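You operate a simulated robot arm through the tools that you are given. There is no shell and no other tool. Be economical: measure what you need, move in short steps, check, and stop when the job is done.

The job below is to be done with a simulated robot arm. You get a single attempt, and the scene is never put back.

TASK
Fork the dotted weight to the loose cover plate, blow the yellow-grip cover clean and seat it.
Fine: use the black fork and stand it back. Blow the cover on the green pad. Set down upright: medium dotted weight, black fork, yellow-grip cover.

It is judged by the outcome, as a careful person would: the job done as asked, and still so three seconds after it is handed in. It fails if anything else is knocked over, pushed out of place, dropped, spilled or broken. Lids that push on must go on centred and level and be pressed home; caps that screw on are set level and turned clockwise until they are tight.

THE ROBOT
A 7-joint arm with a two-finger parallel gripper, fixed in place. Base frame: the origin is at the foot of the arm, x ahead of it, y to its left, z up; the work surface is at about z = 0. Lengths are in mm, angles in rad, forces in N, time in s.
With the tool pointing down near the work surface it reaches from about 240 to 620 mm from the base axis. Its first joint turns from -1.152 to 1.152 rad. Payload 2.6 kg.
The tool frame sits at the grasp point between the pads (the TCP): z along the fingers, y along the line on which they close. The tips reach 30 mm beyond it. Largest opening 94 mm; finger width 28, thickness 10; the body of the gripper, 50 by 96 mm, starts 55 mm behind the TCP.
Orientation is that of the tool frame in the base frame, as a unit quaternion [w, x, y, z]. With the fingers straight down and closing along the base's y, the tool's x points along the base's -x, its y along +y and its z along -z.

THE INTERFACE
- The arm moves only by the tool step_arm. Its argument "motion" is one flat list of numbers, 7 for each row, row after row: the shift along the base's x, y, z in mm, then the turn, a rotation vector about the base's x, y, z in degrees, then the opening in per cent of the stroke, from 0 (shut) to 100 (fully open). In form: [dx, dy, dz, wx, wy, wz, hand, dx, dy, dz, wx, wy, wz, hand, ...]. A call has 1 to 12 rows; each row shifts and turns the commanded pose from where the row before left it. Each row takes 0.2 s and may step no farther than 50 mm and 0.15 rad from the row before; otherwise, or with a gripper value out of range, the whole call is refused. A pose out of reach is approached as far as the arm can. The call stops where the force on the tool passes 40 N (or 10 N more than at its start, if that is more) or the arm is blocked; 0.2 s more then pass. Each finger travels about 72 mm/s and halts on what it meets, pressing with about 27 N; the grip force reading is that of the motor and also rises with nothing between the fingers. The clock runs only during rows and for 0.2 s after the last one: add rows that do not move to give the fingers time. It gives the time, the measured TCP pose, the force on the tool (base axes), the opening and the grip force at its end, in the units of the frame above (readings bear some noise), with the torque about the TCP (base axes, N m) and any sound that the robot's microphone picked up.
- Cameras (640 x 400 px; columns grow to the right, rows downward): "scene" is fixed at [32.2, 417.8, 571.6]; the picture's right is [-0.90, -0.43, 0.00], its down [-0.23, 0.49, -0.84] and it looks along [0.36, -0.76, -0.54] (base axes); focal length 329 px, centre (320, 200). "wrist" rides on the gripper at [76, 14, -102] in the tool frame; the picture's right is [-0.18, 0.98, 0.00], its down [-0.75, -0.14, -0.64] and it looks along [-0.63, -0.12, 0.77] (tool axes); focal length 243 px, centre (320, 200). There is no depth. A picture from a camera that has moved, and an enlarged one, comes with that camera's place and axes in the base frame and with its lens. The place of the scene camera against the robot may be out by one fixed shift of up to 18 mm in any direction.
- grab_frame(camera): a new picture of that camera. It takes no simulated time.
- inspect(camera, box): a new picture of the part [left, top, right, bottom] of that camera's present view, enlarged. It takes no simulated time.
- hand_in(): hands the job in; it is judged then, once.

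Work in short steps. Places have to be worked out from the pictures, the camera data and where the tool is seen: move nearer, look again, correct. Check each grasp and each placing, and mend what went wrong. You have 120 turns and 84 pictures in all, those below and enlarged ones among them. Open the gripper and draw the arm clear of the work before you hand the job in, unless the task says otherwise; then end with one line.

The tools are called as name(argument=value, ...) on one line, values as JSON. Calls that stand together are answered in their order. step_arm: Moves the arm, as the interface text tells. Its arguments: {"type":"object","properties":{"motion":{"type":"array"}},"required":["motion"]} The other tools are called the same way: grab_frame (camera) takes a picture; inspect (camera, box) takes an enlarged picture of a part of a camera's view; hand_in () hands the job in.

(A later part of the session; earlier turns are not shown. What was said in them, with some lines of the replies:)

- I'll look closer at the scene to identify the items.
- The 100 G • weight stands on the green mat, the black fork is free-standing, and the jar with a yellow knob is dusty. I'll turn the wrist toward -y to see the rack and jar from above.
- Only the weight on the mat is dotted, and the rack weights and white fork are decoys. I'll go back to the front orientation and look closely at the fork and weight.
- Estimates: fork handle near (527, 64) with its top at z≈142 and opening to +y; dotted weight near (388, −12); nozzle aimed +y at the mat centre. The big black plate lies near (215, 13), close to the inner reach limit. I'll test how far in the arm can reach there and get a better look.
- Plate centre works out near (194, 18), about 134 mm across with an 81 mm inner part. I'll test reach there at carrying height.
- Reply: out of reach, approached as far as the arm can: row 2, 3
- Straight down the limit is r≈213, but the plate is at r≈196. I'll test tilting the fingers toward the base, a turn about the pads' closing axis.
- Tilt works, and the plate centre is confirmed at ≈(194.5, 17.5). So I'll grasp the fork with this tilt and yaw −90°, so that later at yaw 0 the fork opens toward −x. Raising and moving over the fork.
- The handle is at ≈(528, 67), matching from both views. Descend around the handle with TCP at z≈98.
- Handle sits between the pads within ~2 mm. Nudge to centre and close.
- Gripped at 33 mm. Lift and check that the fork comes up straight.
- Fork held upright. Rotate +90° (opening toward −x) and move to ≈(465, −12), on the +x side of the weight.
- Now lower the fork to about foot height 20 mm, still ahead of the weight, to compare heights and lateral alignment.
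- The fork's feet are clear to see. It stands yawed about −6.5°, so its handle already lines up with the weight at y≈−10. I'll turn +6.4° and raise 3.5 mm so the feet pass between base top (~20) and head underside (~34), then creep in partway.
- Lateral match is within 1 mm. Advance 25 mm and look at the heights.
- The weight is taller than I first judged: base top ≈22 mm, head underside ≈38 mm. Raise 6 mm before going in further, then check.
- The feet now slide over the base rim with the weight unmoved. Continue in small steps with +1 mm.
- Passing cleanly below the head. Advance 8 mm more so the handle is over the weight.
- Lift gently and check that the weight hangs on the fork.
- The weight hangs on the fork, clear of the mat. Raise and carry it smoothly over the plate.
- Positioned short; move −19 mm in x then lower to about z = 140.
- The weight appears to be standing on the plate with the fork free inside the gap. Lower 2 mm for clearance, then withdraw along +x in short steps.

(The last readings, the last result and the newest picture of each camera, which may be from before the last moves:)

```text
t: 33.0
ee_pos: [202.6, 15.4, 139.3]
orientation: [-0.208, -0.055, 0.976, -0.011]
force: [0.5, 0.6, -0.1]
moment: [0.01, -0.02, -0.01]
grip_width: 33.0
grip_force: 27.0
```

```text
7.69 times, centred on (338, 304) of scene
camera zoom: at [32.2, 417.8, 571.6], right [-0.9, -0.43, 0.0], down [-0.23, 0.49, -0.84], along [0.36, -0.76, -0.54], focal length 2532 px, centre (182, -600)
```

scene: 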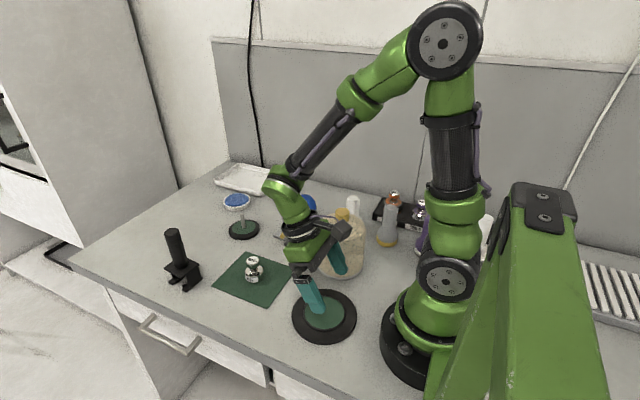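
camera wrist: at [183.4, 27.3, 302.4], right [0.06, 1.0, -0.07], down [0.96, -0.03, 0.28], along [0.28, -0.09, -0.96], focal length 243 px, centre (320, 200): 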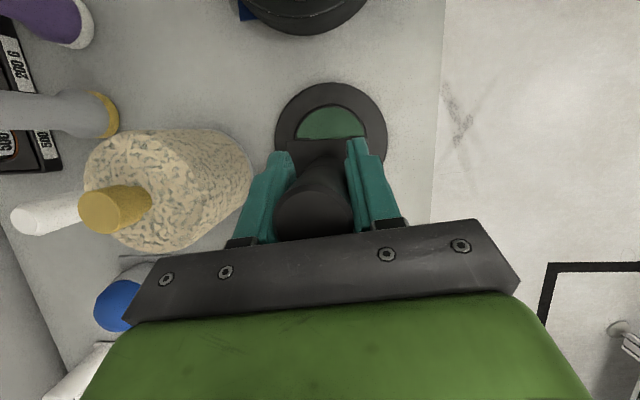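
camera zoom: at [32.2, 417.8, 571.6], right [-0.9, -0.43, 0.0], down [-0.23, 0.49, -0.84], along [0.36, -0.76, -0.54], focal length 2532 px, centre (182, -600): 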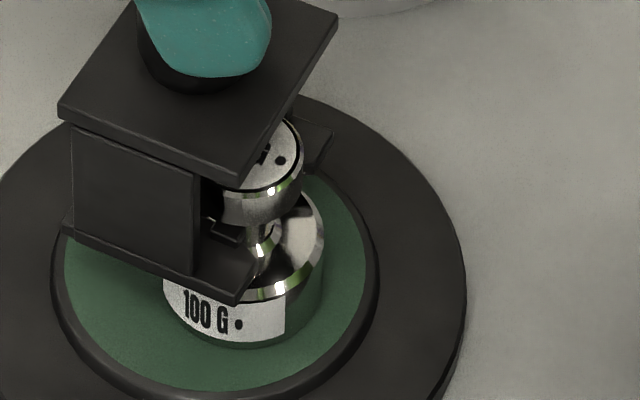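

The weight stands upright on the plate and isn't following the fork. Continue retreating.

step_arm(motion=[6, 0, 0, 0, 0, 0, 5, 8, 0, 0, 0, 0, 0, 5, 10, 0, 0, 0, 0, 0, 5, 12, 0, 0, 0, 0, 0, 5, 15, 0, 0, 0, 0, 0, 5, 15, 0, 0, 0, 0, 0, 5, 0, 0, 20, 0, 0, 0, 5, 0, 0, 25, 0, 0, 0, 5])

grab_frame(camera="wrist")

inspect(camera="scene", box=[220, 190, 380, 350])

```text
t: 34.8
ee_pos: [267.4, 16.9, 183.3]
orientation: [-0.208, -0.054, 0.977, -0.011]
force: [-0.2, 0.6, -0.9]
moment: [-0.01, 0.03, 0.02]
grip_width: 32.7
grip_force: 27.5
```

```text
38 pictures are left
camera wrist: at [238.1, 27.5, 309.5], right [0.06, 1.0, -0.08], down [0.96, -0.04, 0.28], along [0.28, -0.09, -0.96], focal length 243 px, centre (320, 200)
```

wrist: 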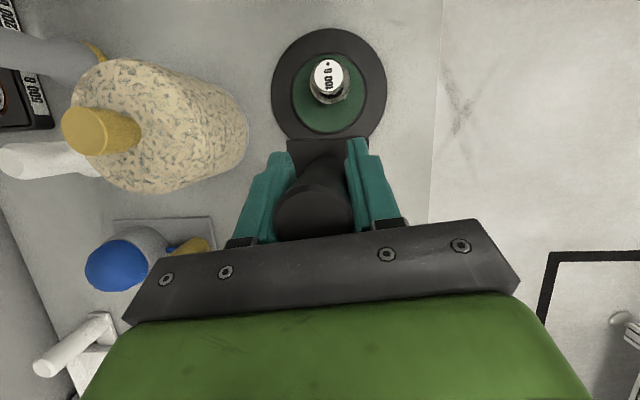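

```text
2.50 times, centred on (300, 270) of scene
camera zoom: at [32.2, 417.8, 571.6], right [-0.9, -0.43, 0.0], down [-0.23, 0.49, -0.84], along [0.36, -0.76, -0.54], focal length 823 px, centre (370, 25)
```

zoom: 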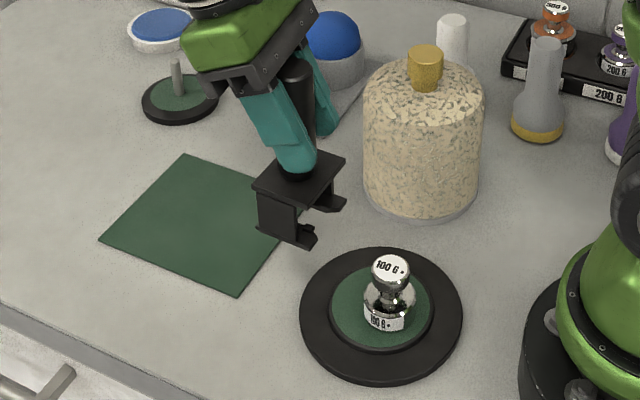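

The weight stands centred on the plate. Return the fork by the exact inverse of the commanded moves (dx +262, dy +52.4, yaw −96.4°), then lower.

step_arm(motion=[21.83, 4.37, 0, 0, 0, -8.033, 5, 21.83, 4.37, 0, 0, 0, -8.033, 5, 21.83, 4.37, 0, 0, 0, -8.033, 5, 21.83, 4.37, 0, 0, 0, -8.033, 5, 21.83, 4.37, 0, 0, 0, -8.033, 5, 21.83, 4.37, 0, 0, 0, -8.033, 5, 21.83, 4.37, 0, 0, 0, -8.033, 5, 21.83, 4.37, 0, 0, 0, -8.033, 5, 21.83, 4.37, 0, 0, 0, -8.033, 5, 21.83, 4.37, 0, 0, 0, -8.033, 5, 21.83, 4.37, 0, 0, 0, -8.033, 5, 21.87, 4.33, 0, 0, 0, -8.037, 5])

step_arm(motion=[0, 0, 0, 0, 0, 0, 5, 0, 0, -25, 0, 0, 0, 5, 0, 0, -25, 0, 0, 0, 5, 0, 0, -20, 0, 0, 0, 5, 0, 0, -8, 0, 0, 0, 5, 0, 0, -4, 0, 0, 0, 5, 0, 0, -2, 0, 0, 0, 5, 0, 0, -1, 0, 0, 0, 5, 0, 0, -1, 0, 0, 0, 5, 0, 0, 0, 0, 0, 0, 5])

inspect(camera="scene", box=[130, 190, 270, 310])

```text
t: 37.4
ee_pos: [526.1, 68.9, 184.0]
orientation: [-0.147, 0.693, 0.691, 0.147]
force: [0.1, -1.6, -0.4]
moment: [-0.01, -0.01, -0.01]
grip_width: 33.0
grip_force: 27.4
```

```text
t: 39.6
ee_pos: [529.9, 67.2, 99.7]
orientation: [-0.146, 0.691, 0.692, 0.148]
force: [-0.9, -1.7, 10.5]
moment: [-0.4, 0.13, 0.01]
grip_width: 32.7
grip_force: 27.2
```

```text
3.33 times, centred on (200, 250) of scene
camera zoom: at [32.1, 417.8, 571.6], right [-0.9, -0.43, 0.0], down [-0.23, 0.49, -0.84], along [0.36, -0.76, -0.54], focal length 1097 px, centre (720, 33)
```

zoom: 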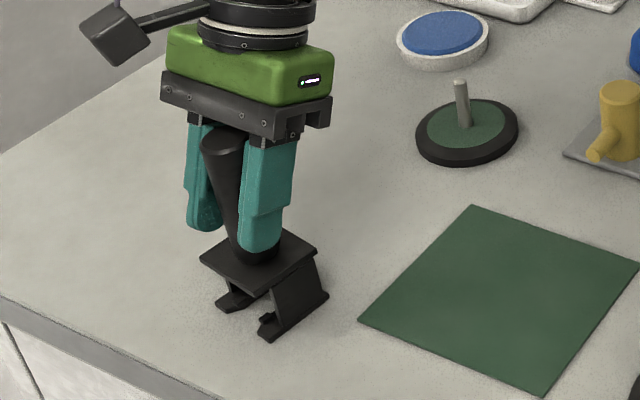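

The fork is on the table (10 N contact). Open and rise straight up.

step_arm(motion=[0, 0, 0.5, 0, 0, 0, 40, 0, 0, 0, 0, 0, 0, 70, 0, 0, 0, 0, 0, 0, 100, 0, 0, 0, 0, 0, 0, 100, 0, 0, 0, 0, 0, 0, 100, 0, 0, 30, 0, 0, 0, 100, 0, 0, 40, 0, 0, 0, 100, 0, 0, 50, 0, 0, 0, 100, 0, 0, 30, 0, 0, 0, 100])

grab_frame(camera="scene")

```text
t: 41.6
ee_pos: [528.7, 67.1, 247.9]
orientation: [-0.147, 0.692, 0.692, 0.147]
force: [-1.1, -0.8, 0.8]
moment: [-0.02, 0.01, 0.01]
grip_width: 94.1
grip_force: 0.1
```

```text
35 pictures are left
```

scene: 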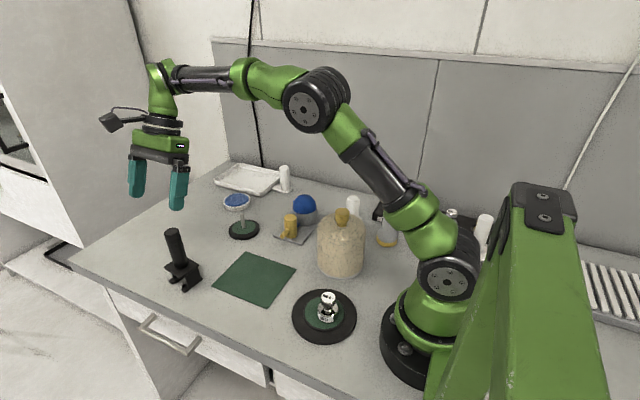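

Fork stands upright where it was. Knob of the cover triangulates to about (231, −146), top z≈150. Move over it with yaw 0 and tilt reduced to 14°.

step_arm(motion=[-20, -17.75, 1, 0, 0, 7.5, 100, -24, -17.75, 0, 0, 0, 7.5, 100, -24, -17.75, 0, 0, 0, 7.5, 100, -24, -17.75, 0, 0, 0, 7.5, 100, -24, -17.75, 0, 0, 0, 7.5, 100, -24, -17.75, 0, 0, 0, 7.5, 100, -24, -17.75, 0, 0, 0, 7.5, 100, -24, -17.75, 0, 0, 0, 7.5, 100, -24, -17.75, 0, 0, 0, 7.5, 100, -24, -17.75, 0, 0, 0, 7.5, 100, -24, -17.75, 0, 0, 0, 7.5, 100, -24, -17.75, 0, 0, 0, 7.5, 100])

step_arm(motion=[0, 0, 0, 0, -5, 0, 100, 0, 0, 0, 0, -5, 0, 100, 0, 0, 0, 0, 0, 0, 100])

grab_frame(camera="wrist")

```text
t: 44.2
ee_pos: [244.6, -144.5, 250.6]
orientation: [-0.207, -0.002, 0.978, -0.001]
force: [0.3, 0.2, 0.4]
moment: [0.0, 0.0, -0.01]
grip_width: 94.0
grip_force: 0.0
```

```text
t: 45.0
ee_pos: [245.3, -145.8, 248.9]
orientation: [-0.122, 0.0, 0.993, 0.001]
force: [-1.3, 0.9, -0.5]
moment: [0.02, -0.02, -0.04]
grip_width: 93.7
grip_force: 0.2
```

```text
34 pictures are left
camera wrist: at [195.7, -131.1, 368.3], right [0.18, 0.98, -0.04], down [0.89, -0.14, 0.44], along [0.43, -0.12, -0.9], focal length 243 px, centre (320, 200)
```

wrist: 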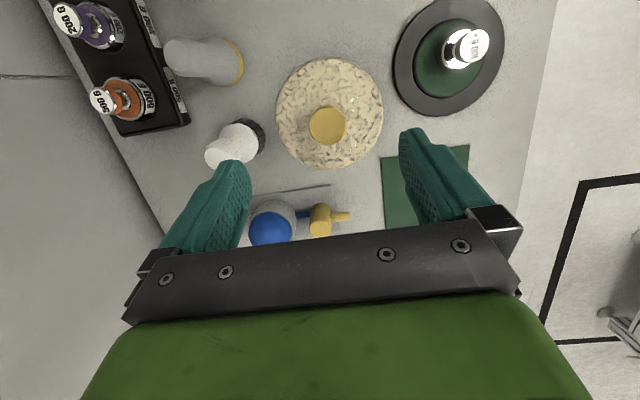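

Knob at ≈(229, −142). Descend to z≈185 and look again.

step_arm(motion=[-10, 3, -20, 0, 0, 0, 100, 0, 0, -40, 0, 0, 0, 100, 0, 0, 0, 0, 0, 0, 100])

grab_frame(camera="wrist")

inspect(camera="scene", box=[290, 150, 390, 290])

```text
t: 45.8
ee_pos: [237.7, -143.5, 187.2]
orientation: [-0.122, 0.0, 0.993, 0.0]
force: [-0.1, -0.1, -0.8]
moment: [0.02, 0.01, -0.04]
grip_width: 94.1
grip_force: 0.0
```

```text
33 pictures are left
camera wrist: at [187.5, -128.1, 305.9], right [0.18, 0.98, -0.04], down [0.89, -0.14, 0.44], along [0.43, -0.12, -0.9], focal length 243 px, centre (320, 200)
```

wrist: 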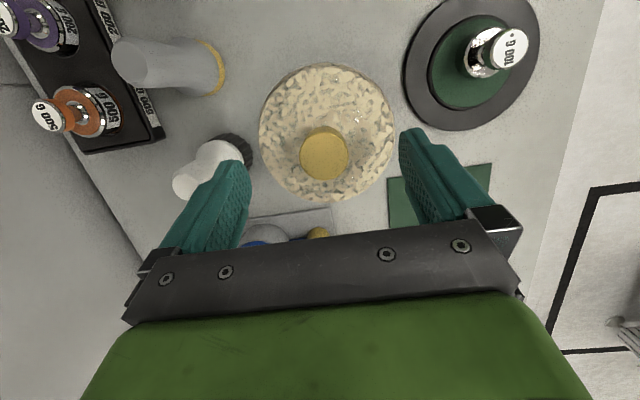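

```text
2.86 times, centred on (340, 220) of scene
camera zoom: at [32.2, 417.8, 571.6], right [-0.9, -0.43, 0.0], down [-0.23, 0.49, -0.84], along [0.36, -0.76, -0.54], focal length 940 px, centre (263, 143)
```

zoom: 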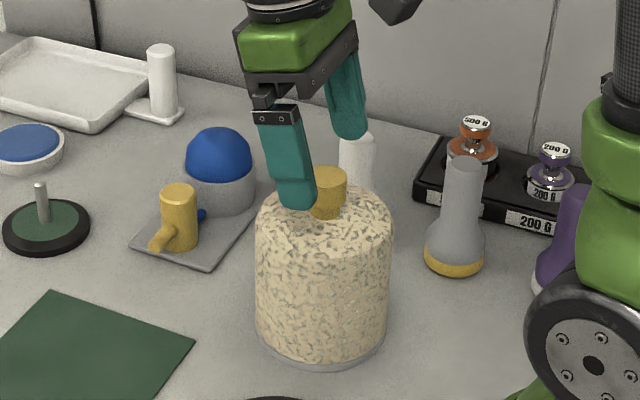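

Knob at ≈(228, −140), 31 mm wide. Shift slightly, descend to z≈160 so only the fingertips hold the knob, and close.

step_arm(motion=[-2, 2.5, -10, 0, 0, 0, 100, 0, 0, -10, 0, 0, 0, 100, 0, 0, -7, 0, 0, 0, 100, 0, 0, 0, 0, 0, 0, 60, 0, 0, 0, 0, 0, 0, 40, 0, 0, 0, 0, 0, 0, 25, 0, 0, 0, 0, 0, 0, 15, 0, 0, 0, 0, 0, 0, 10, 0, 0, 0, 0, 0, 0, 10])

inspect(camera="scene", box=[290, 170, 390, 290])

```text
t: 47.8
ee_pos: [233.2, -138.1, 161.2]
orientation: [-0.122, 0.0, 0.993, 0.0]
force: [-0.3, -0.4, -0.2]
moment: [0.02, -0.04, 0.01]
grip_width: 31.1
grip_force: 26.9
```

```text
3.33 times, centred on (340, 230) of scene
camera zoom: at [32.2, 417.8, 571.6], right [-0.9, -0.43, 0.0], down [-0.23, 0.49, -0.84], along [0.36, -0.76, -0.54], focal length 1097 px, centre (253, 100)
```

zoom: 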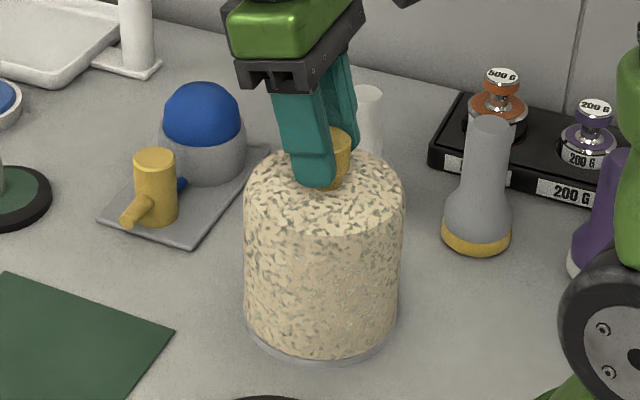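

Gripped the knob at 31 mm. Lift in small steps and check it hangs level.

step_arm(motion=[0, 0, 3, 0, 0, 0, 5, 0, 0, 7, 0, 0, 0, 5, 0, 0, 15, 0, 0, 0, 5, 0, 0, 15, 0, 0, 0, 5, 0, 0, 0, 0, 0, 0, 5])

inspect(camera="scene", box=[280, 150, 400, 290])

```text
t: 49.0
ee_pos: [232.3, -140.5, 202.3]
orientation: [-0.122, 0.0, 0.993, 0.0]
force: [-0.1, 0.6, -1.9]
moment: [0.05, -0.01, -0.02]
grip_width: 31.0
grip_force: 26.5
```

```text
2.86 times, centred on (340, 220) of scene
camera zoom: at [32.2, 417.8, 571.6], right [-0.9, -0.43, 0.0], down [-0.23, 0.49, -0.84], along [0.36, -0.76, -0.54], focal length 940 px, centre (263, 143)
```

zoom: 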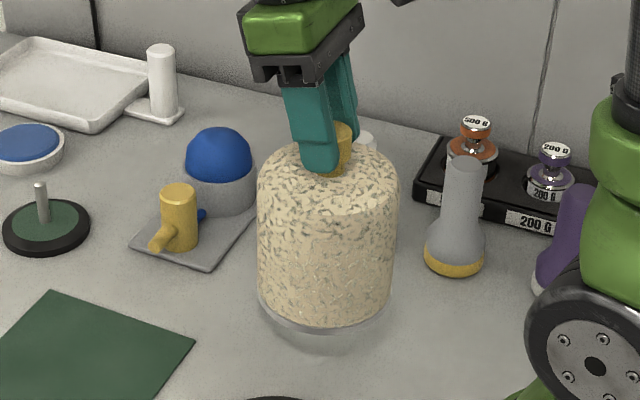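

Level and secure. Carry to the mat centre (390, −11.5).

step_arm(motion=[0, 0, 10, 0, 0, 0, 5, 6.5, 5.1, 0, 0, 0, 0, 5, 13, 10.3, 0, 0, 0, 0, 5, 19.4, 15.4, 0, 0, 0, 0, 5, 21.1, 16.7, 0, 0, 0, 0, 5, 21.1, 16.7, 0, 0, 0, 0, 5, 21.1, 16.7, 0, 0, 0, 0, 5, 21.1, 16.7, 0, 0, 0, 0, 5, 19.4, 15.4, 0, 0, 0, 0, 5, 13, 10.3, 0, 0, 0, 0, 5, 6.5, 5.1, 0, 0, 0, 0, 5, 0, 0, 0, 0, 0, 0, 5])

step_arm(motion=[0, 0, -15, 0, 0, 0, 5, 0, 0, -15, 0, 0, 0, 5, 0, 0, -8, 0, 0, 0, 5, 0, 0, -4, 0, 0, 0, 5, 0, 0, 0, 0, 0, 0, 5])

inspect(camera="scene", box=[190, 180, 330, 320])

```text
t: 51.6
ee_pos: [395.7, -12.5, 213.7]
orientation: [-0.123, 0.0, 0.992, 0.0]
force: [0.6, 0.3, -2.3]
moment: [0.0, 0.01, -0.04]
grip_width: 31.0
grip_force: 27.2
```

```text
t: 52.8
ee_pos: [396.0, -10.8, 169.8]
orientation: [-0.122, 0.0, 0.993, 0.0]
force: [-0.5, 0.5, -2.1]
moment: [0.0, -0.03, 0.01]
grip_width: 30.9
grip_force: 27.0
```

```text
2.86 times, centred on (260, 250) of scene
camera zoom: at [32.2, 417.8, 571.6], right [-0.9, -0.43, 0.0], down [-0.23, 0.49, -0.84], along [0.36, -0.76, -0.54], focal length 940 px, centre (491, 57)
```

zoom: 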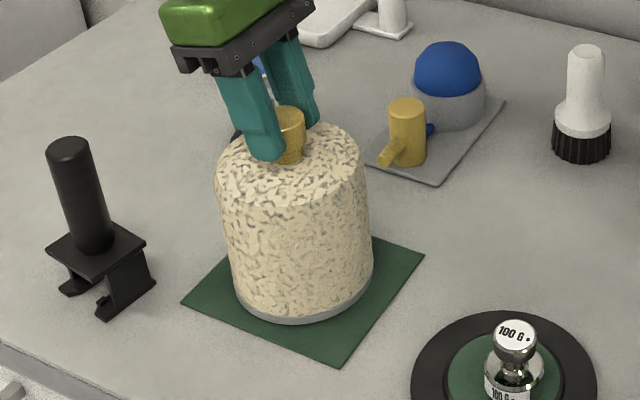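

Centred on the mat, ~6 mm up. Lower in small steps to contact.

step_arm(motion=[0, 0, -3, 0, 0, 0, 5, 0, 0, -1, 0, 0, 0, 5, 0, 0, -1, 0, 0, 0, 5, 0, 0, 0, 0, 0, 0, 5])

step_arm(motion=[0, 0, -1, 0, 0, 0, 5, 0, 0, 0, 0, 0, 0, 5])

```text
t: 53.8
ee_pos: [394.7, -10.6, 165.3]
orientation: [-0.122, -0.001, 0.993, 0.0]
force: [0.4, 0.7, -1.8]
moment: [0.03, 0.01, 0.01]
grip_width: 31.2
grip_force: 27.2
```

```text
t: 54.4
ee_pos: [395.1, -11.9, 165.9]
orientation: [-0.122, 0.002, 0.993, 0.0]
force: [-5.5, -3.0, 13.7]
moment: [0.15, 0.63, 0.1]
grip_width: 30.9
grip_force: 27.3
```

Contact made. Release and rise clear.

step_arm(motion=[0, 0, 0.8, 0, 0, 0, 5, 0, 0, 0, 0, 0, 0, 30, 0, 0, 0, 0, 0, 0, 60, 0, 0, 0, 0, 0, 0, 90, 0, 0, 0, 0, 0, 0, 90, 0, 0, 30, 0, 0, 0, 90, 0, 0, 40, 0, 0, 0, 90, 0, 0, 30, 0, 0, 0, 90])

step_arm(motion=[0, -20, 0, 0, -7, 0, 80, 0, -35, 0, 0, -7, 0, 60, -5, -35, 0, 0, 0, 0, 40, -5, -40, 0, 0, 0, 0, 20, 0, -40, 0, 0, 0, 0, 0, 0, 0, 0, 0, 0, 0, 0])

grab_frame(camera="wrist")

inspect(camera="scene", box=[200, 160, 360, 310])

```text
t: 56.2
ee_pos: [395.7, -10.0, 264.9]
orientation: [-0.122, 0.0, 0.993, 0.0]
force: [0.6, 0.2, 0.2]
moment: [0.01, 0.01, -0.02]
grip_width: 84.4
grip_force: 0.1
```

```text
t: 57.6
ee_pos: [382.9, -181.7, 264.1]
orientation: [0.0, 0.0, 1.0, 0.0]
force: [0.2, 0.8, 0.3]
moment: [-0.01, 0.0, -0.03]
grip_width: 0.0
grip_force: 26.9
```

```text
28 pictures are left
camera wrist: at [307.1, -168.0, 367.9], right [0.18, 0.98, 0.0], down [0.75, -0.14, 0.64], along [0.63, -0.12, -0.77], focal length 243 px, centre (320, 200)
```

wrist: 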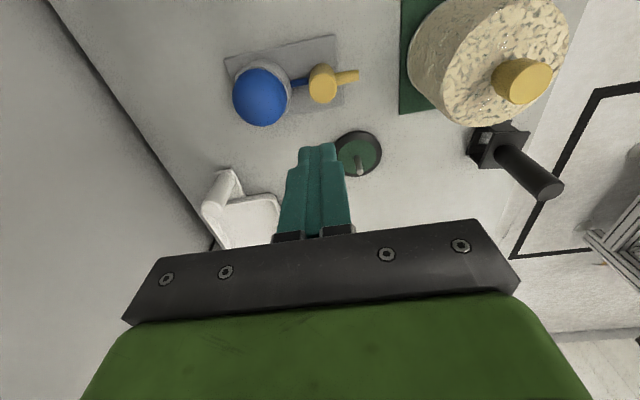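

```text
2.67 times, centred on (280, 235) of scene
camera zoom: at [32.2, 417.8, 571.6], right [-0.9, -0.43, 0.0], down [-0.23, 0.49, -0.84], along [0.36, -0.76, -0.54], focal length 878 px, centre (427, 107)
```

zoom: 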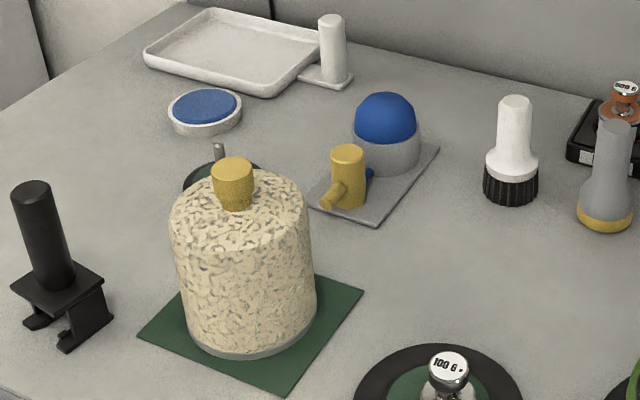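

Dome centre triangulates to (384, −253) at mid height. Move the closed fingers above it.

step_arm(motion=[0, -35, -20, 0, 0, 0, 0, 1, -36, -30, 0, 0, 0, 0, 0, 0, -40, 0, 0, 0, 0, 0, 0, -30, 0, 0, 0, 0, 0, 0, 0, 0, 0, 0, 0])

inspect(camera="scene", box=[250, 140, 350, 260])

inspect(camera="wrist", box=[220, 60, 420, 240])

```text
t: 58.8
ee_pos: [384.0, -255.9, 143.2]
orientation: [0.0, -0.001, 1.0, 0.0]
force: [-0.1, 0.3, 0.9]
moment: [0.03, -0.02, 0.02]
grip_width: 0.0
grip_force: 27.3
```

```text
3.33 times, centred on (300, 200) of scene
camera zoom: at [32.2, 417.8, 571.6], right [-0.9, -0.43, 0.0], down [-0.23, 0.49, -0.84], along [0.36, -0.76, -0.54], focal length 1097 px, centre (387, 200)
```

zoom: 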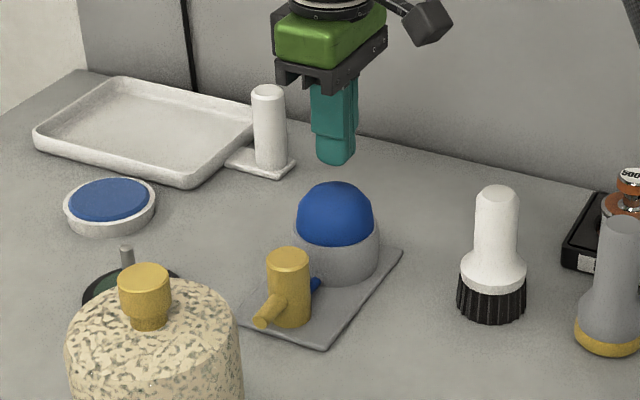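

```text
2.22 times, centred on (320, 150) of wrist
camera zoom: at [308.1, -240.9, 246.7], right [0.18, 0.98, 0.0], down [0.75, -0.14, 0.64], along [0.63, -0.12, -0.77], focal length 539 px, centre (320, 311)
```

zoom: 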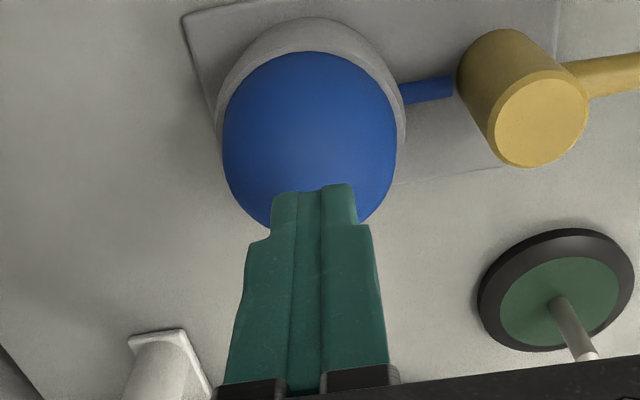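

Aligned above the dome. Press down until it yields or sounds.

step_arm(motion=[0, 0, -15, 0, 0, 0, 0, 0, 0, -10, 0, 0, 0, 0, 0, 0, -6, 0, 0, 0, 0, 0, 0, -5, 0, 0, 0, 0, 0, 0, -5, 0, 0, 0, 0, 0, 0, 0, 0, 0, 0, 0])

```text
t: 60.2
ee_pos: [386.7, -252.4, 104.0]
orientation: [0.0, 0.0, 1.0, 0.0]
force: [0.8, -0.7, 2.0]
moment: [0.02, -0.02, -0.01]
grip_width: 0.0
grip_force: 26.8
```

step_arm(motion=[0, 0, -5, 0, 0, 0, 0, 0, 0, -5, 0, 0, 0, 0, 0, 0, -5, 0, 0, 0, 0, 0, 0, 0, 0, 0, 0, 0])

```text
t: 61.2
ee_pos: [386.6, -252.1, 88.0]
orientation: [0.0, 0.0, 1.0, 0.001]
force: [2.7, -1.9, 4.1]
moment: [-0.03, -0.04, -0.01]
grip_width: 0.0
grip_force: 26.7
```

The bulb is soft. Release it and squeeze briskly, then look at the cover.

step_arm(motion=[0, 0, 20, 0, 0, 0, 0, 0, 0, 0, 0, 0, 0, 0, 0, 0, 0, 0, 0, 0, 0, 0, 0, -30, 0, 0, 0, 0, 0, 0, 0, 0, 0, 0, 0, 0, 0, 0, 0, 0, 0, 0])

inspect(camera="scene", box=[200, 160, 360, 310])

```text
t: 62.6
ee_pos: [388.6, -253.7, 87.3]
orientation: [0.007, 0.0, 1.0, -0.005]
force: [-8.3, -0.9, 35.2]
moment: [0.16, 0.61, -0.02]
grip_width: 0.0
grip_force: 26.8
```

```text
2.67 times, centred on (280, 235) of scene
camera zoom: at [31.9, 418.0, 571.5], right [-0.9, -0.43, 0.0], down [-0.23, 0.49, -0.84], along [0.36, -0.76, -0.54], focal length 878 px, centre (427, 107)
```

zoom: 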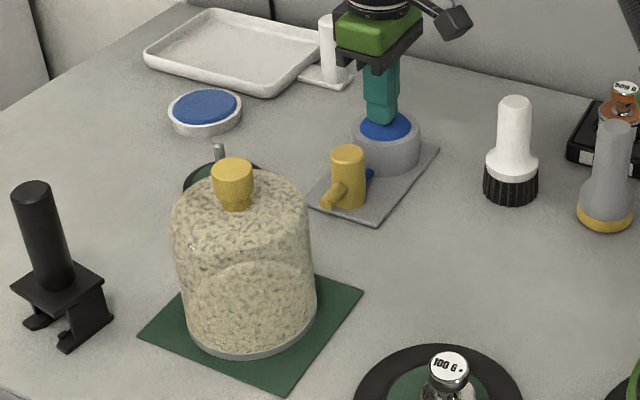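

Part of the dust came off with the puff; full stroke ends at TCP z≈88. Pump several more times.

step_arm(motion=[0, 0, 34, 0, 0, 0, 0, 0, 0, 0, 0, 0, 0, 0, 0, 0, 0, 0, 0, 0, 0, 0, 0, -25, 0, 0, 0, 0, 0, 0, 25, 0, 0, 0, 0, 0, 0, 0, 0, 0, 0, 0, 0, 0, 0, 0, 0, 0, 0, 0, 0, -25, 0, 0, 0, 0, 0, 0, 25, 0, 0, 0, 0, 0, 0, 0, 0, 0, 0, 0, 0, 0, 0, 0, 0, 0, 0])

inspect(camera="scene", box=[200, 160, 360, 310])

```text
t: 65.0
ee_pos: [386.7, -251.6, 110.4]
orientation: [-0.001, 0.0, 1.0, 0.0]
force: [0.7, -0.2, 0.7]
moment: [0.0, 0.02, -0.02]
grip_width: 0.1
grip_force: 27.1
```

```text
2.67 times, centred on (280, 235) of scene
camera zoom: at [32.2, 417.8, 571.6], right [-0.9, -0.43, 0.0], down [-0.23, 0.49, -0.84], along [0.36, -0.76, -0.54], focal length 878 px, centre (427, 107)
```

zoom: 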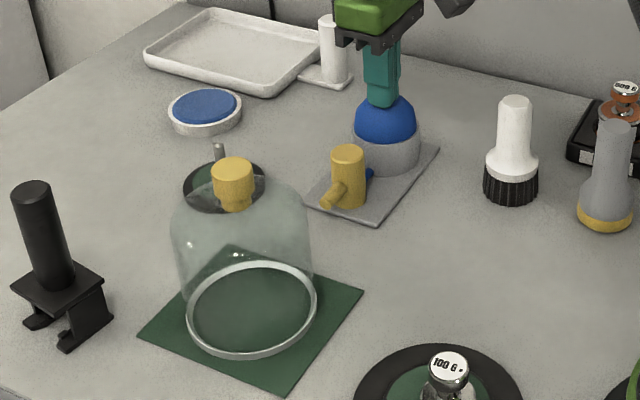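

The cover looks almost entirely clear. Two more puffs for good measure, then rise clear and inspect.

step_arm(motion=[0, 0, -25, 0, 0, 0, 0, 0, 0, 25, 0, 0, 0, 0, 0, 0, 0, 0, 0, 0, 0, 0, 0, 0, 0, 0, 0, 0, 0, 0, -25, 0, 0, 0, 0, 0, 0, 25, 0, 0, 0, 0, 0, 0, 0, 0, 0, 0, 0, 0, 0, 40, 0, 0, 0, 0, 0, 0, 50, 0, 0, 0, 0, 0, 0, 50, 0, 0, 0, 0, 0, 0, 10, 0, 0, 0, 30])

inspect(camera="scene", box=[225, 200, 305, 270])

```text
t: 67.4
ee_pos: [386.1, -251.9, 262.7]
orientation: [0.0, 0.0, 1.0, 0.0]
force: [0.4, 0.5, 0.9]
moment: [-0.01, -0.05, -0.03]
grip_width: 28.2
grip_force: 0.2
```

```text
5.71 times, centred on (265, 235) of scene
camera zoom: at [32.2, 417.8, 571.6], right [-0.9, -0.43, 0.0], down [-0.23, 0.49, -0.84], along [0.36, -0.76, -0.54], focal length 1881 px, centre (634, 0)
```

zoom: 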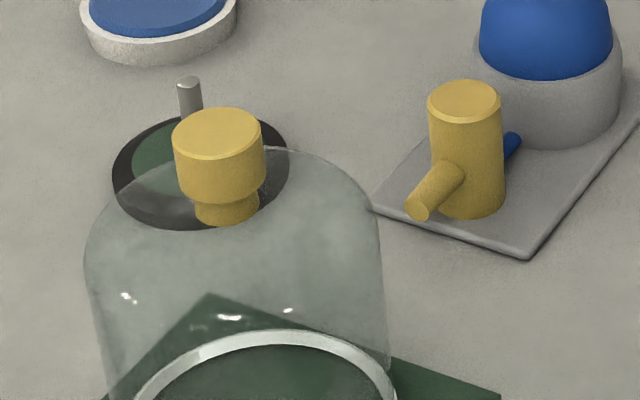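

The cover is clear glass now. Return above its knob with the same tilt, gripper open.

step_arm(motion=[0, 30, 0, 0, 0, 0, 60, 2, 42, 0, 0, 7, 0, 100, 2, 42, 0, 0, 7, 0, 100, 2, 42, 0, 0, 0, 0, 100, 2, 42, 0, 0, 0, 0, 100, 1, 43, 0, 0, 0, 0, 100, 0, 0, -30, 0, 0, 0, 100, 0, 0, -35, 0, 0, 0, 100, 0, 0, 0, 0, 0, 0, 100])

grab_frame(camera="wrist")

```text
t: 69.4
ee_pos: [394.4, -9.1, 197.9]
orientation: [-0.122, 0.001, 0.993, 0.0]
force: [-0.3, 0.6, 0.5]
moment: [-0.03, 0.0, 0.02]
grip_width: 93.9
grip_force: 0.1
```

```text
21 pictures are left
camera wrist: at [345.6, 5.3, 315.9], right [0.18, 0.98, -0.04], down [0.89, -0.14, 0.44], along [0.43, -0.12, -0.9], focal length 243 px, centre (320, 200)
```

wrist: 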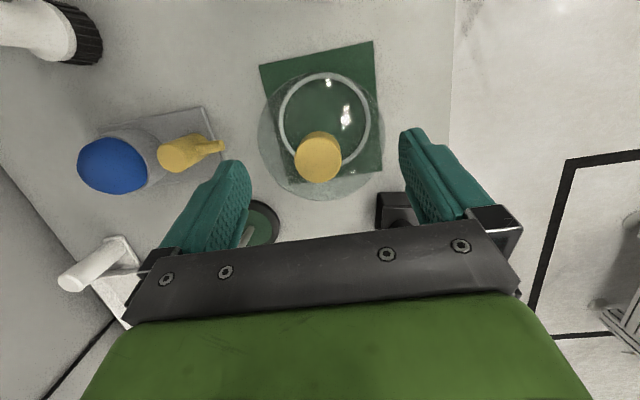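

Knob right under the grasp (390, −11). Descend and grip as before.

step_arm(motion=[0, 0, -15, 0, 0, 0, 100, 0, 0, -15, 0, 0, 0, 100, 0, 0, -5, 0, 0, 0, 100, 0, 0, 0, 0, 0, 0, 60, 0, 0, 0, 0, 0, 0, 40, 0, 0, 0, 0, 0, 0, 25, 0, 0, 0, 0, 0, 0, 15, 0, 0, 0, 0, 0, 0, 5, 0, 0, 0, 0, 0, 0, 5])

step_arm(motion=[0, 0, 3, 0, 0, 0, 5, 0, 0, 12, 0, 0, 0, 5, 0, 0, 20, 0, 0, 0, 5, 0, 0, 30, 0, 0, 0, 5, 0, 0, 30, 0, 0, 0, 5, 0, 0, 0, 0, 0, 0, 5])

inspect(camera="scene", box=[190, 130, 330, 300])

```text
t: 71.4
ee_pos: [394.1, -11.4, 162.3]
orientation: [-0.122, 0.001, 0.992, 0.0]
force: [0.6, -0.4, 0.6]
moment: [0.02, 0.04, 0.02]
grip_width: 31.1
grip_force: 27.1
```

```text
t: 72.8
ee_pos: [394.3, -10.6, 258.1]
orientation: [-0.122, 0.001, 0.993, 0.001]
force: [-0.1, 0.9, -2.2]
moment: [-0.05, -0.05, 0.02]
grip_width: 30.7
grip_force: 26.8
```

```text
2.35 times, centred on (260, 215) of scene
camera zoom: at [32.2, 417.8, 571.6], right [-0.9, -0.43, 0.0], down [-0.23, 0.49, -0.84], along [0.36, -0.76, -0.54], focal length 774 px, centre (461, 165)
```

zoom: 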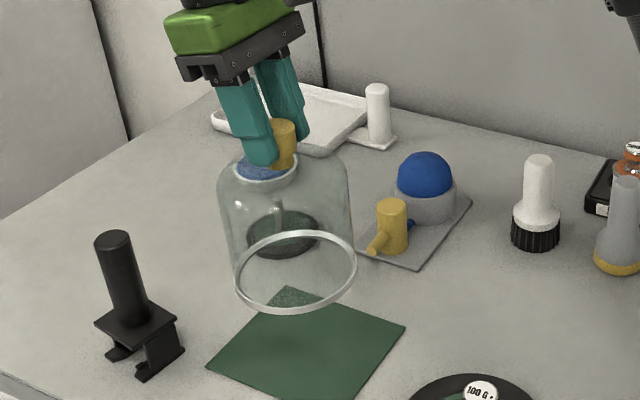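

Held level, bottom at z≈97. Carry over the plate, cover centre target (194.5, 17.5).

step_arm(motion=[-5.9, 0.9, 0, 0, 0, 0, 5, -11.7, 1.7, 0, 0, 0, 0, 5, -19.5, 2.8, 0, 0, 0, 0, 5, -23.4, 3.4, 0, 0, 0, 0, 5, -25.4, 3.7, 0, 0, 0, 0, 5, -25.4, 3.7, 0, 0, 0, 0, 5, -25.4, 3.7, 0, 0, 0, 0, 5, -23.4, 3.4, 0, 0, 0, 0, 5, -15.6, 2.3, 0, 0, 0, 0, 5, -9.8, 1.4, 0, 0, 0, 0, 5, -5.9, 0.9, 0, 0, 0, 0, 5, -4.0, 0.5, 0, 0, 0, 0, 5])

grab_frame(camera="wrist")

inspect(camera="scene", box=[250, 190, 400, 350])

```text
t: 75.4
ee_pos: [199.3, 15.6, 258.7]
orientation: [-0.121, 0.0, 0.993, 0.0]
force: [0.1, 0.0, -1.4]
moment: [0.02, -0.02, 0.0]
grip_width: 31.1
grip_force: 27.1
```

```text
19 pictures are left
camera wrist: at [150.5, 29.4, 376.7], right [0.18, 0.98, -0.04], down [0.89, -0.14, 0.44], along [0.43, -0.12, -0.9], focal length 243 px, centre (320, 200)
```

wrist: 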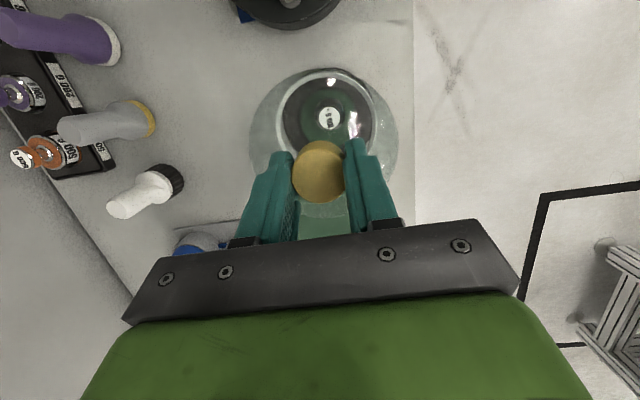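

```text
2.50 times, centred on (325, 270) of scene
camera zoom: at [32.2, 417.8, 571.6], right [-0.9, -0.43, 0.0], down [-0.23, 0.49, -0.84], along [0.36, -0.76, -0.54], focal length 823 px, centre (308, 25)
```

zoom: 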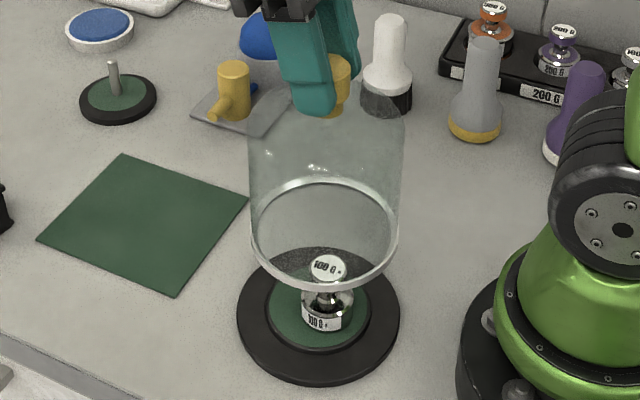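

Lower to bottom ≈ 28 mm, around the weight, and verify centring.

step_arm(motion=[0, 0, -15, 0, 0, 0, 5, 0, 0, -20, 0, 0, 0, 5, 0, 0, -20, 0, 0, 0, 5, 0, 0, -14, 0, 0, 0, 5, 0, 0, 0, 0, 0, 0, 5])

inspect(camera="wrist", box=[230, 40, 410, 200])

inspect(camera="scene", box=[280, 240, 370, 350])

```text
t: 76.6
ee_pos: [199.7, 16.7, 188.9]
orientation: [-0.123, 0.0, 0.992, -0.001]
force: [0.1, -0.1, -2.0]
moment: [-0.03, -0.05, -0.04]
grip_width: 31.3
grip_force: 26.7
```

```text
2.50 times, centred on (320, 120) of wrist
camera zoom: at [150.5, 31.2, 307.8], right [0.18, 0.98, -0.04], down [0.89, -0.14, 0.44], along [0.43, -0.12, -0.9], focal length 606 px, centre (320, 400)
```

zoom: 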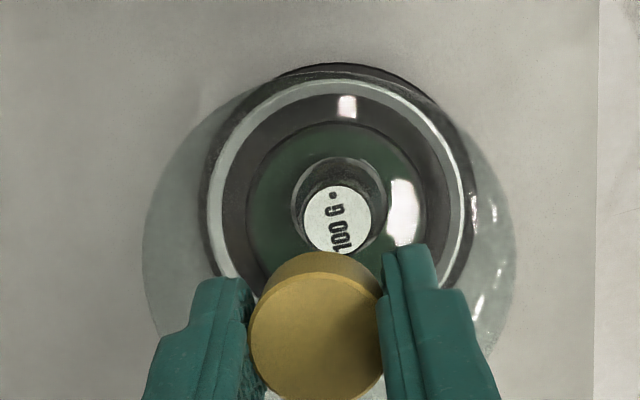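

```text
3.64 times, centred on (325, 295) of scene
camera zoom: at [32.2, 417.8, 571.6], right [-0.9, -0.43, 0.0], down [-0.23, 0.49, -0.84], along [0.36, -0.76, -0.54], focal length 1197 px, centre (302, -146)
```

zoom: 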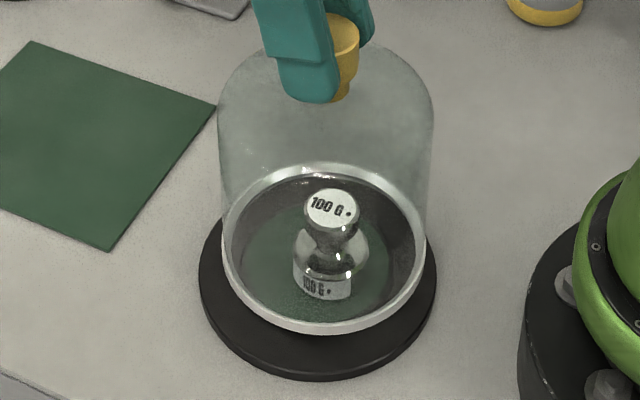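

Cover appears ≈2–3 mm toward −x and 1.4 mm toward −y of the plate's centre. Correct by (+2.5, +1.4) and lower nearly to the plate.

step_arm(motion=[2.5, 1.4, 0, 0, 0, 0, 5, 0, 0, -6, 0, 0, 0, 5, 0, 0, -5, 0, 0, 0, 5, 0, 0, 0, 0, 0, 0, 5])

inspect(camera="scene", box=[280, 250, 370, 350])

inspect(camera="wrist", box=[230, 40, 410, 200])

```text
t: 77.6
ee_pos: [202.4, 19.2, 177.9]
orientation: [-0.121, -0.001, 0.993, 0.0]
force: [0.9, -0.4, -1.1]
moment: [0.0, 0.03, 0.01]
grip_width: 30.7
grip_force: 26.9
```

```text
4.00 times, centred on (325, 300) of scene
camera zoom: at [32.2, 417.8, 571.6], right [-0.9, -0.43, 0.0], down [-0.23, 0.49, -0.84], along [0.36, -0.76, -0.54], focal length 1317 px, centre (300, -200)
```

zoom: 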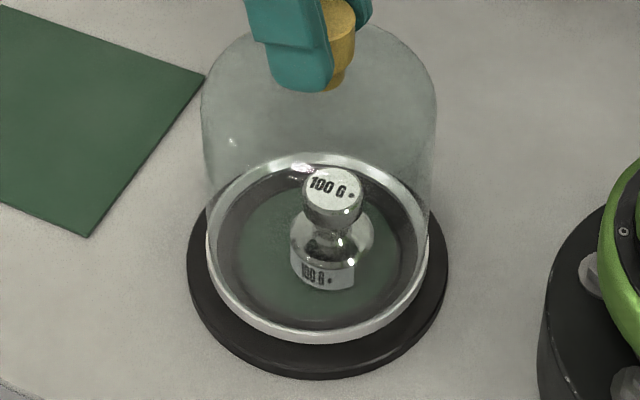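

```text
2.50 times, centred on (320, 120) of wrist
camera zoom: at [153.2, 33.1, 297.4], right [0.18, 0.98, -0.04], down [0.89, -0.14, 0.44], along [0.43, -0.12, -0.9], focal length 606 px, centre (320, 400)
```

zoom: 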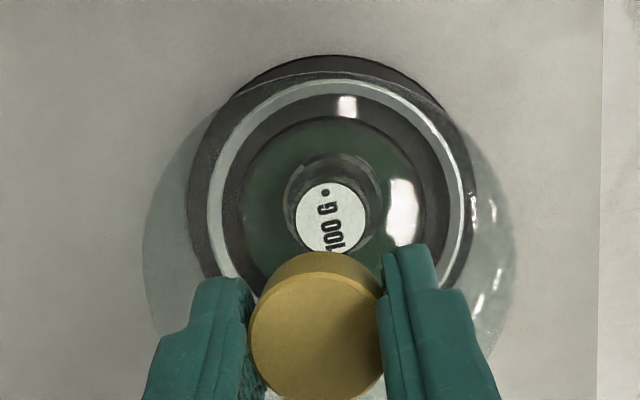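

Very close to centred; trim by (−0.8, −0.8) and lower gently to contact.

step_arm(motion=[-0.8, -0.8, -3, 0, 0, 0, 5, 0, 0, -2, 0, 0, 0, 5, 0, 0, -1, 0, 0, 0, 5, 0, 0, 0, 0, 0, 0, 5])

step_arm(motion=[0, 0, -1, 0, 0, 0, 5, 0, 0, -1, 0, 0, 0, 5, 0, 0, 0, 0, 0, 0, 5])

```text
t: 78.6
ee_pos: [201.6, 18.6, 173.0]
orientation: [-0.121, -0.001, 0.993, -0.001]
force: [-0.4, 0.5, -2.5]
moment: [-0.01, -0.02, -0.02]
grip_width: 30.8
grip_force: 26.9
```

```text
t: 79.4
ee_pos: [200.8, 17.6, 169.3]
orientation: [-0.121, 0.0, 0.993, 0.0]
force: [-1.5, 0.5, 2.3]
moment: [0.02, 0.02, 0.02]
grip_width: 31.1
grip_force: 27.0
```

Contact is starting at z≈169.5. Look before pressing.

inspect(camera="scene", box=[285, 270, 365, 350])

```text
5.00 times, centred on (325, 310) of scene
camera zoom: at [32.2, 417.8, 571.6], right [-0.9, -0.43, 0.0], down [-0.23, 0.49, -0.84], along [0.36, -0.76, -0.54], focal length 1646 px, centre (295, -350)
```

zoom: 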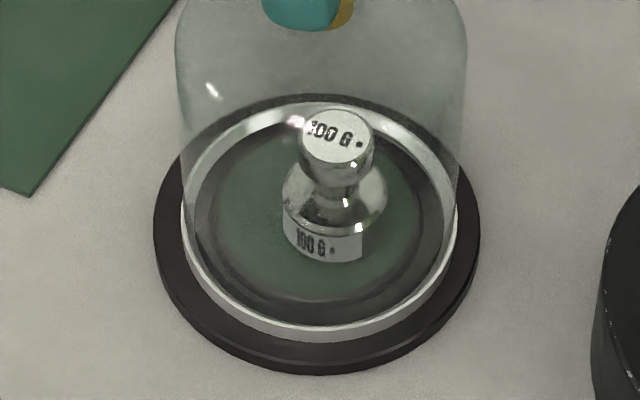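

Rim sits concentric on the flange. Press lightly home.

step_arm(motion=[0, 0, -1, 0, 0, 0, 5, 0, 0, 0, 0, 0, 0, 5])

step_arm(motion=[0, 0, -0.7, 0, 0, 0, 5, 0, 0, 0, 0, 0, 0, 5])

```text
t: 80.0
ee_pos: [202.7, 17.6, 169.9]
orientation: [-0.121, 0.0, 0.993, 0.0]
force: [-5.5, 1.9, 19.4]
moment: [-0.25, 0.21, -0.09]
grip_width: 30.8
grip_force: 27.2
```

```text
t: 80.6
ee_pos: [202.7, 16.2, 168.1]
orientation: [-0.12, 0.0, 0.993, 0.0]
force: [1.2, 5.8, 16.4]
moment: [0.44, -0.18, -0.03]
grip_width: 30.9
grip_force: 27.2
```

inspect(camera="scene", box=[285, 270, 365, 350])

inspect(camera="wrist", box=[230, 40, 410, 200])

```text
5.00 times, centred on (325, 310) of scene
camera zoom: at [32.2, 417.8, 571.6], right [-0.9, -0.43, 0.0], down [-0.23, 0.49, -0.84], along [0.36, -0.76, -0.54], focal length 1646 px, centre (295, -350)
```

zoom: 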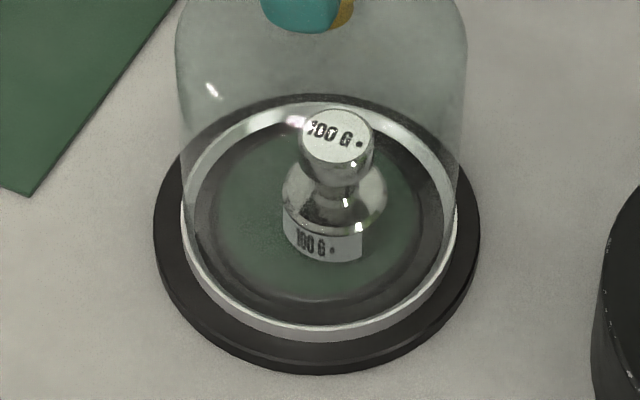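

```text
2.50 times, centred on (320, 120) of wrist
camera zoom: at [152.5, 31.4, 287.3], right [0.18, 0.98, -0.04], down [0.89, -0.14, 0.44], along [0.43, -0.12, -0.9], focal length 606 px, centre (320, 400)
```

zoom: 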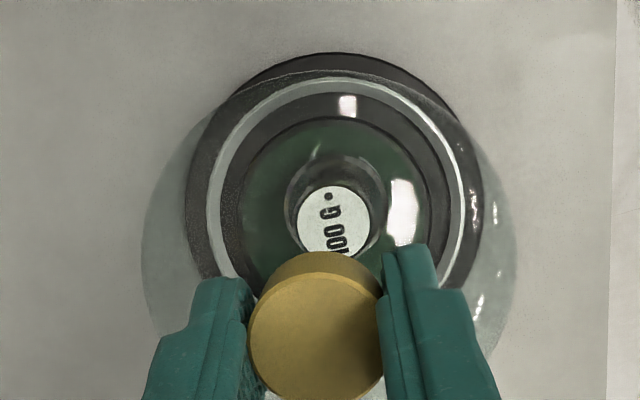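

Concentric within about 1 mm and seated flat. Relax the press, release and rise straight away.

step_arm(motion=[0, 0, 1, 0, 0, 0, 5, 0, 0, 0, 0, 0, 0, 30, 0, 0, 0, 0, 0, 0, 60, 0, 0, 0, 0, 0, 0, 90, 0, 0, 0, 0, 0, 0, 90, 0, 0, 30, 0, 0, 0, 90, 0, 0, 40, 0, 0, 0, 90, 0, 0, 40, 0, 0, 0, 90, 40, 0, 20, 0, 0, 0, 90, 40, 0, 20, 0, 0, 0, 90, 40, 0, 0, 0, 0, 0, 90, 0, 0, 0, 0, 0, 0, 90])

grab_frame(camera="scene")

inspect(camera="scene", box=[275, 230, 375, 350])

```text
t: 83.2
ee_pos: [321.0, 16.0, 320.2]
orientation: [-0.123, 0.0, 0.992, 0.0]
force: [0.7, -0.7, 0.8]
moment: [0.0, 0.0, 0.02]
grip_width: 84.9
grip_force: 0.0
```

```text
10 pictures are left
```

scene: 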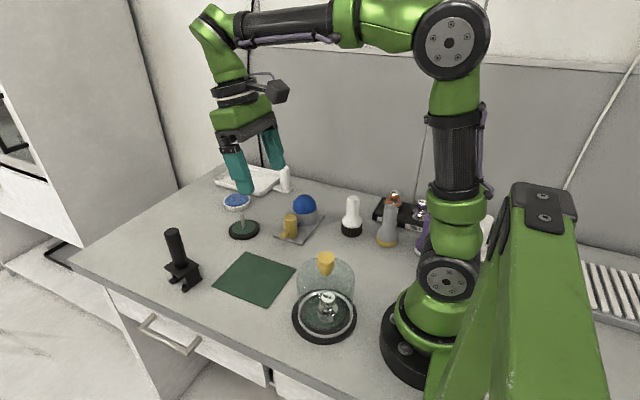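

```text
3.33 times, centred on (325, 290) of scene
camera zoom: at [32.2, 417.8, 571.6], right [-0.9, -0.43, 0.0], down [-0.23, 0.49, -0.84], along [0.36, -0.76, -0.54], focal length 1097 px, centre (303, -100)
```

zoom: 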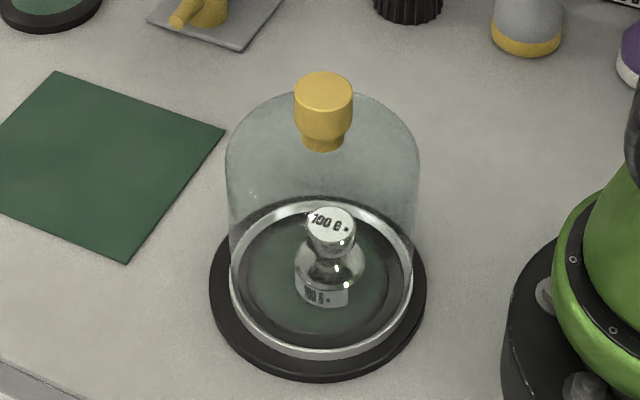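

Check the rim more closely for level seating.

inspect(camera="scene", box=[290, 284, 360, 346])

grab_frame(camera="wrist")

```text
6.45 times, centred on (325, 315) of scene
camera zoom: at [32.2, 417.8, 571.6], right [-0.9, -0.43, 0.0], down [-0.23, 0.49, -0.84], along [0.36, -0.76, -0.54], focal length 2124 px, centre (288, -542)
```

zoom: 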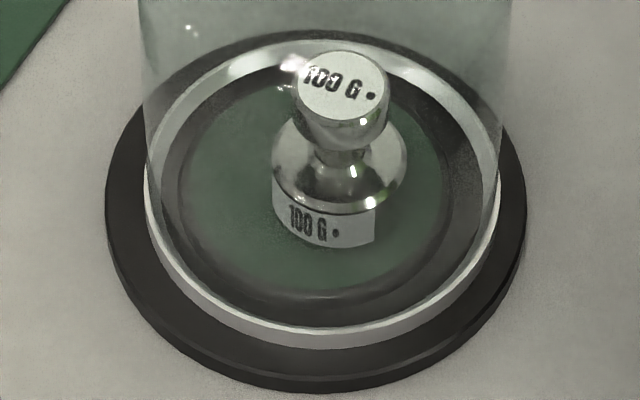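

```text
7 pictures are left
camera wrist: at [272.0, 31.3, 438.9], right [0.18, 0.98, -0.04], down [0.89, -0.14, 0.44], along [0.43, -0.12, -0.9], focal length 243 px, centre (320, 200)
```

wrist: 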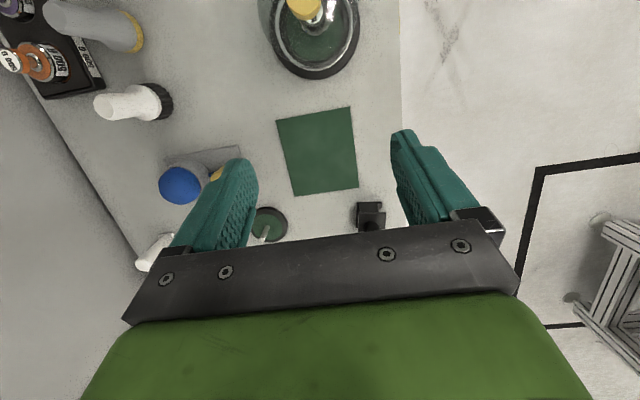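

The cover stands level and concentric on the plate over the weight. The fork is upright at its place, nothing else was disturbed, and the arm is clear with the gripper open. Handing in.

hand_in()

```text
The job is handed in.
```

The 100 G • weight is on the cover plate, the black fork is standing back in its place, and the yellow-grip cover was blown clean on the green pad and seated over the weight, centred to within about 2 mm.
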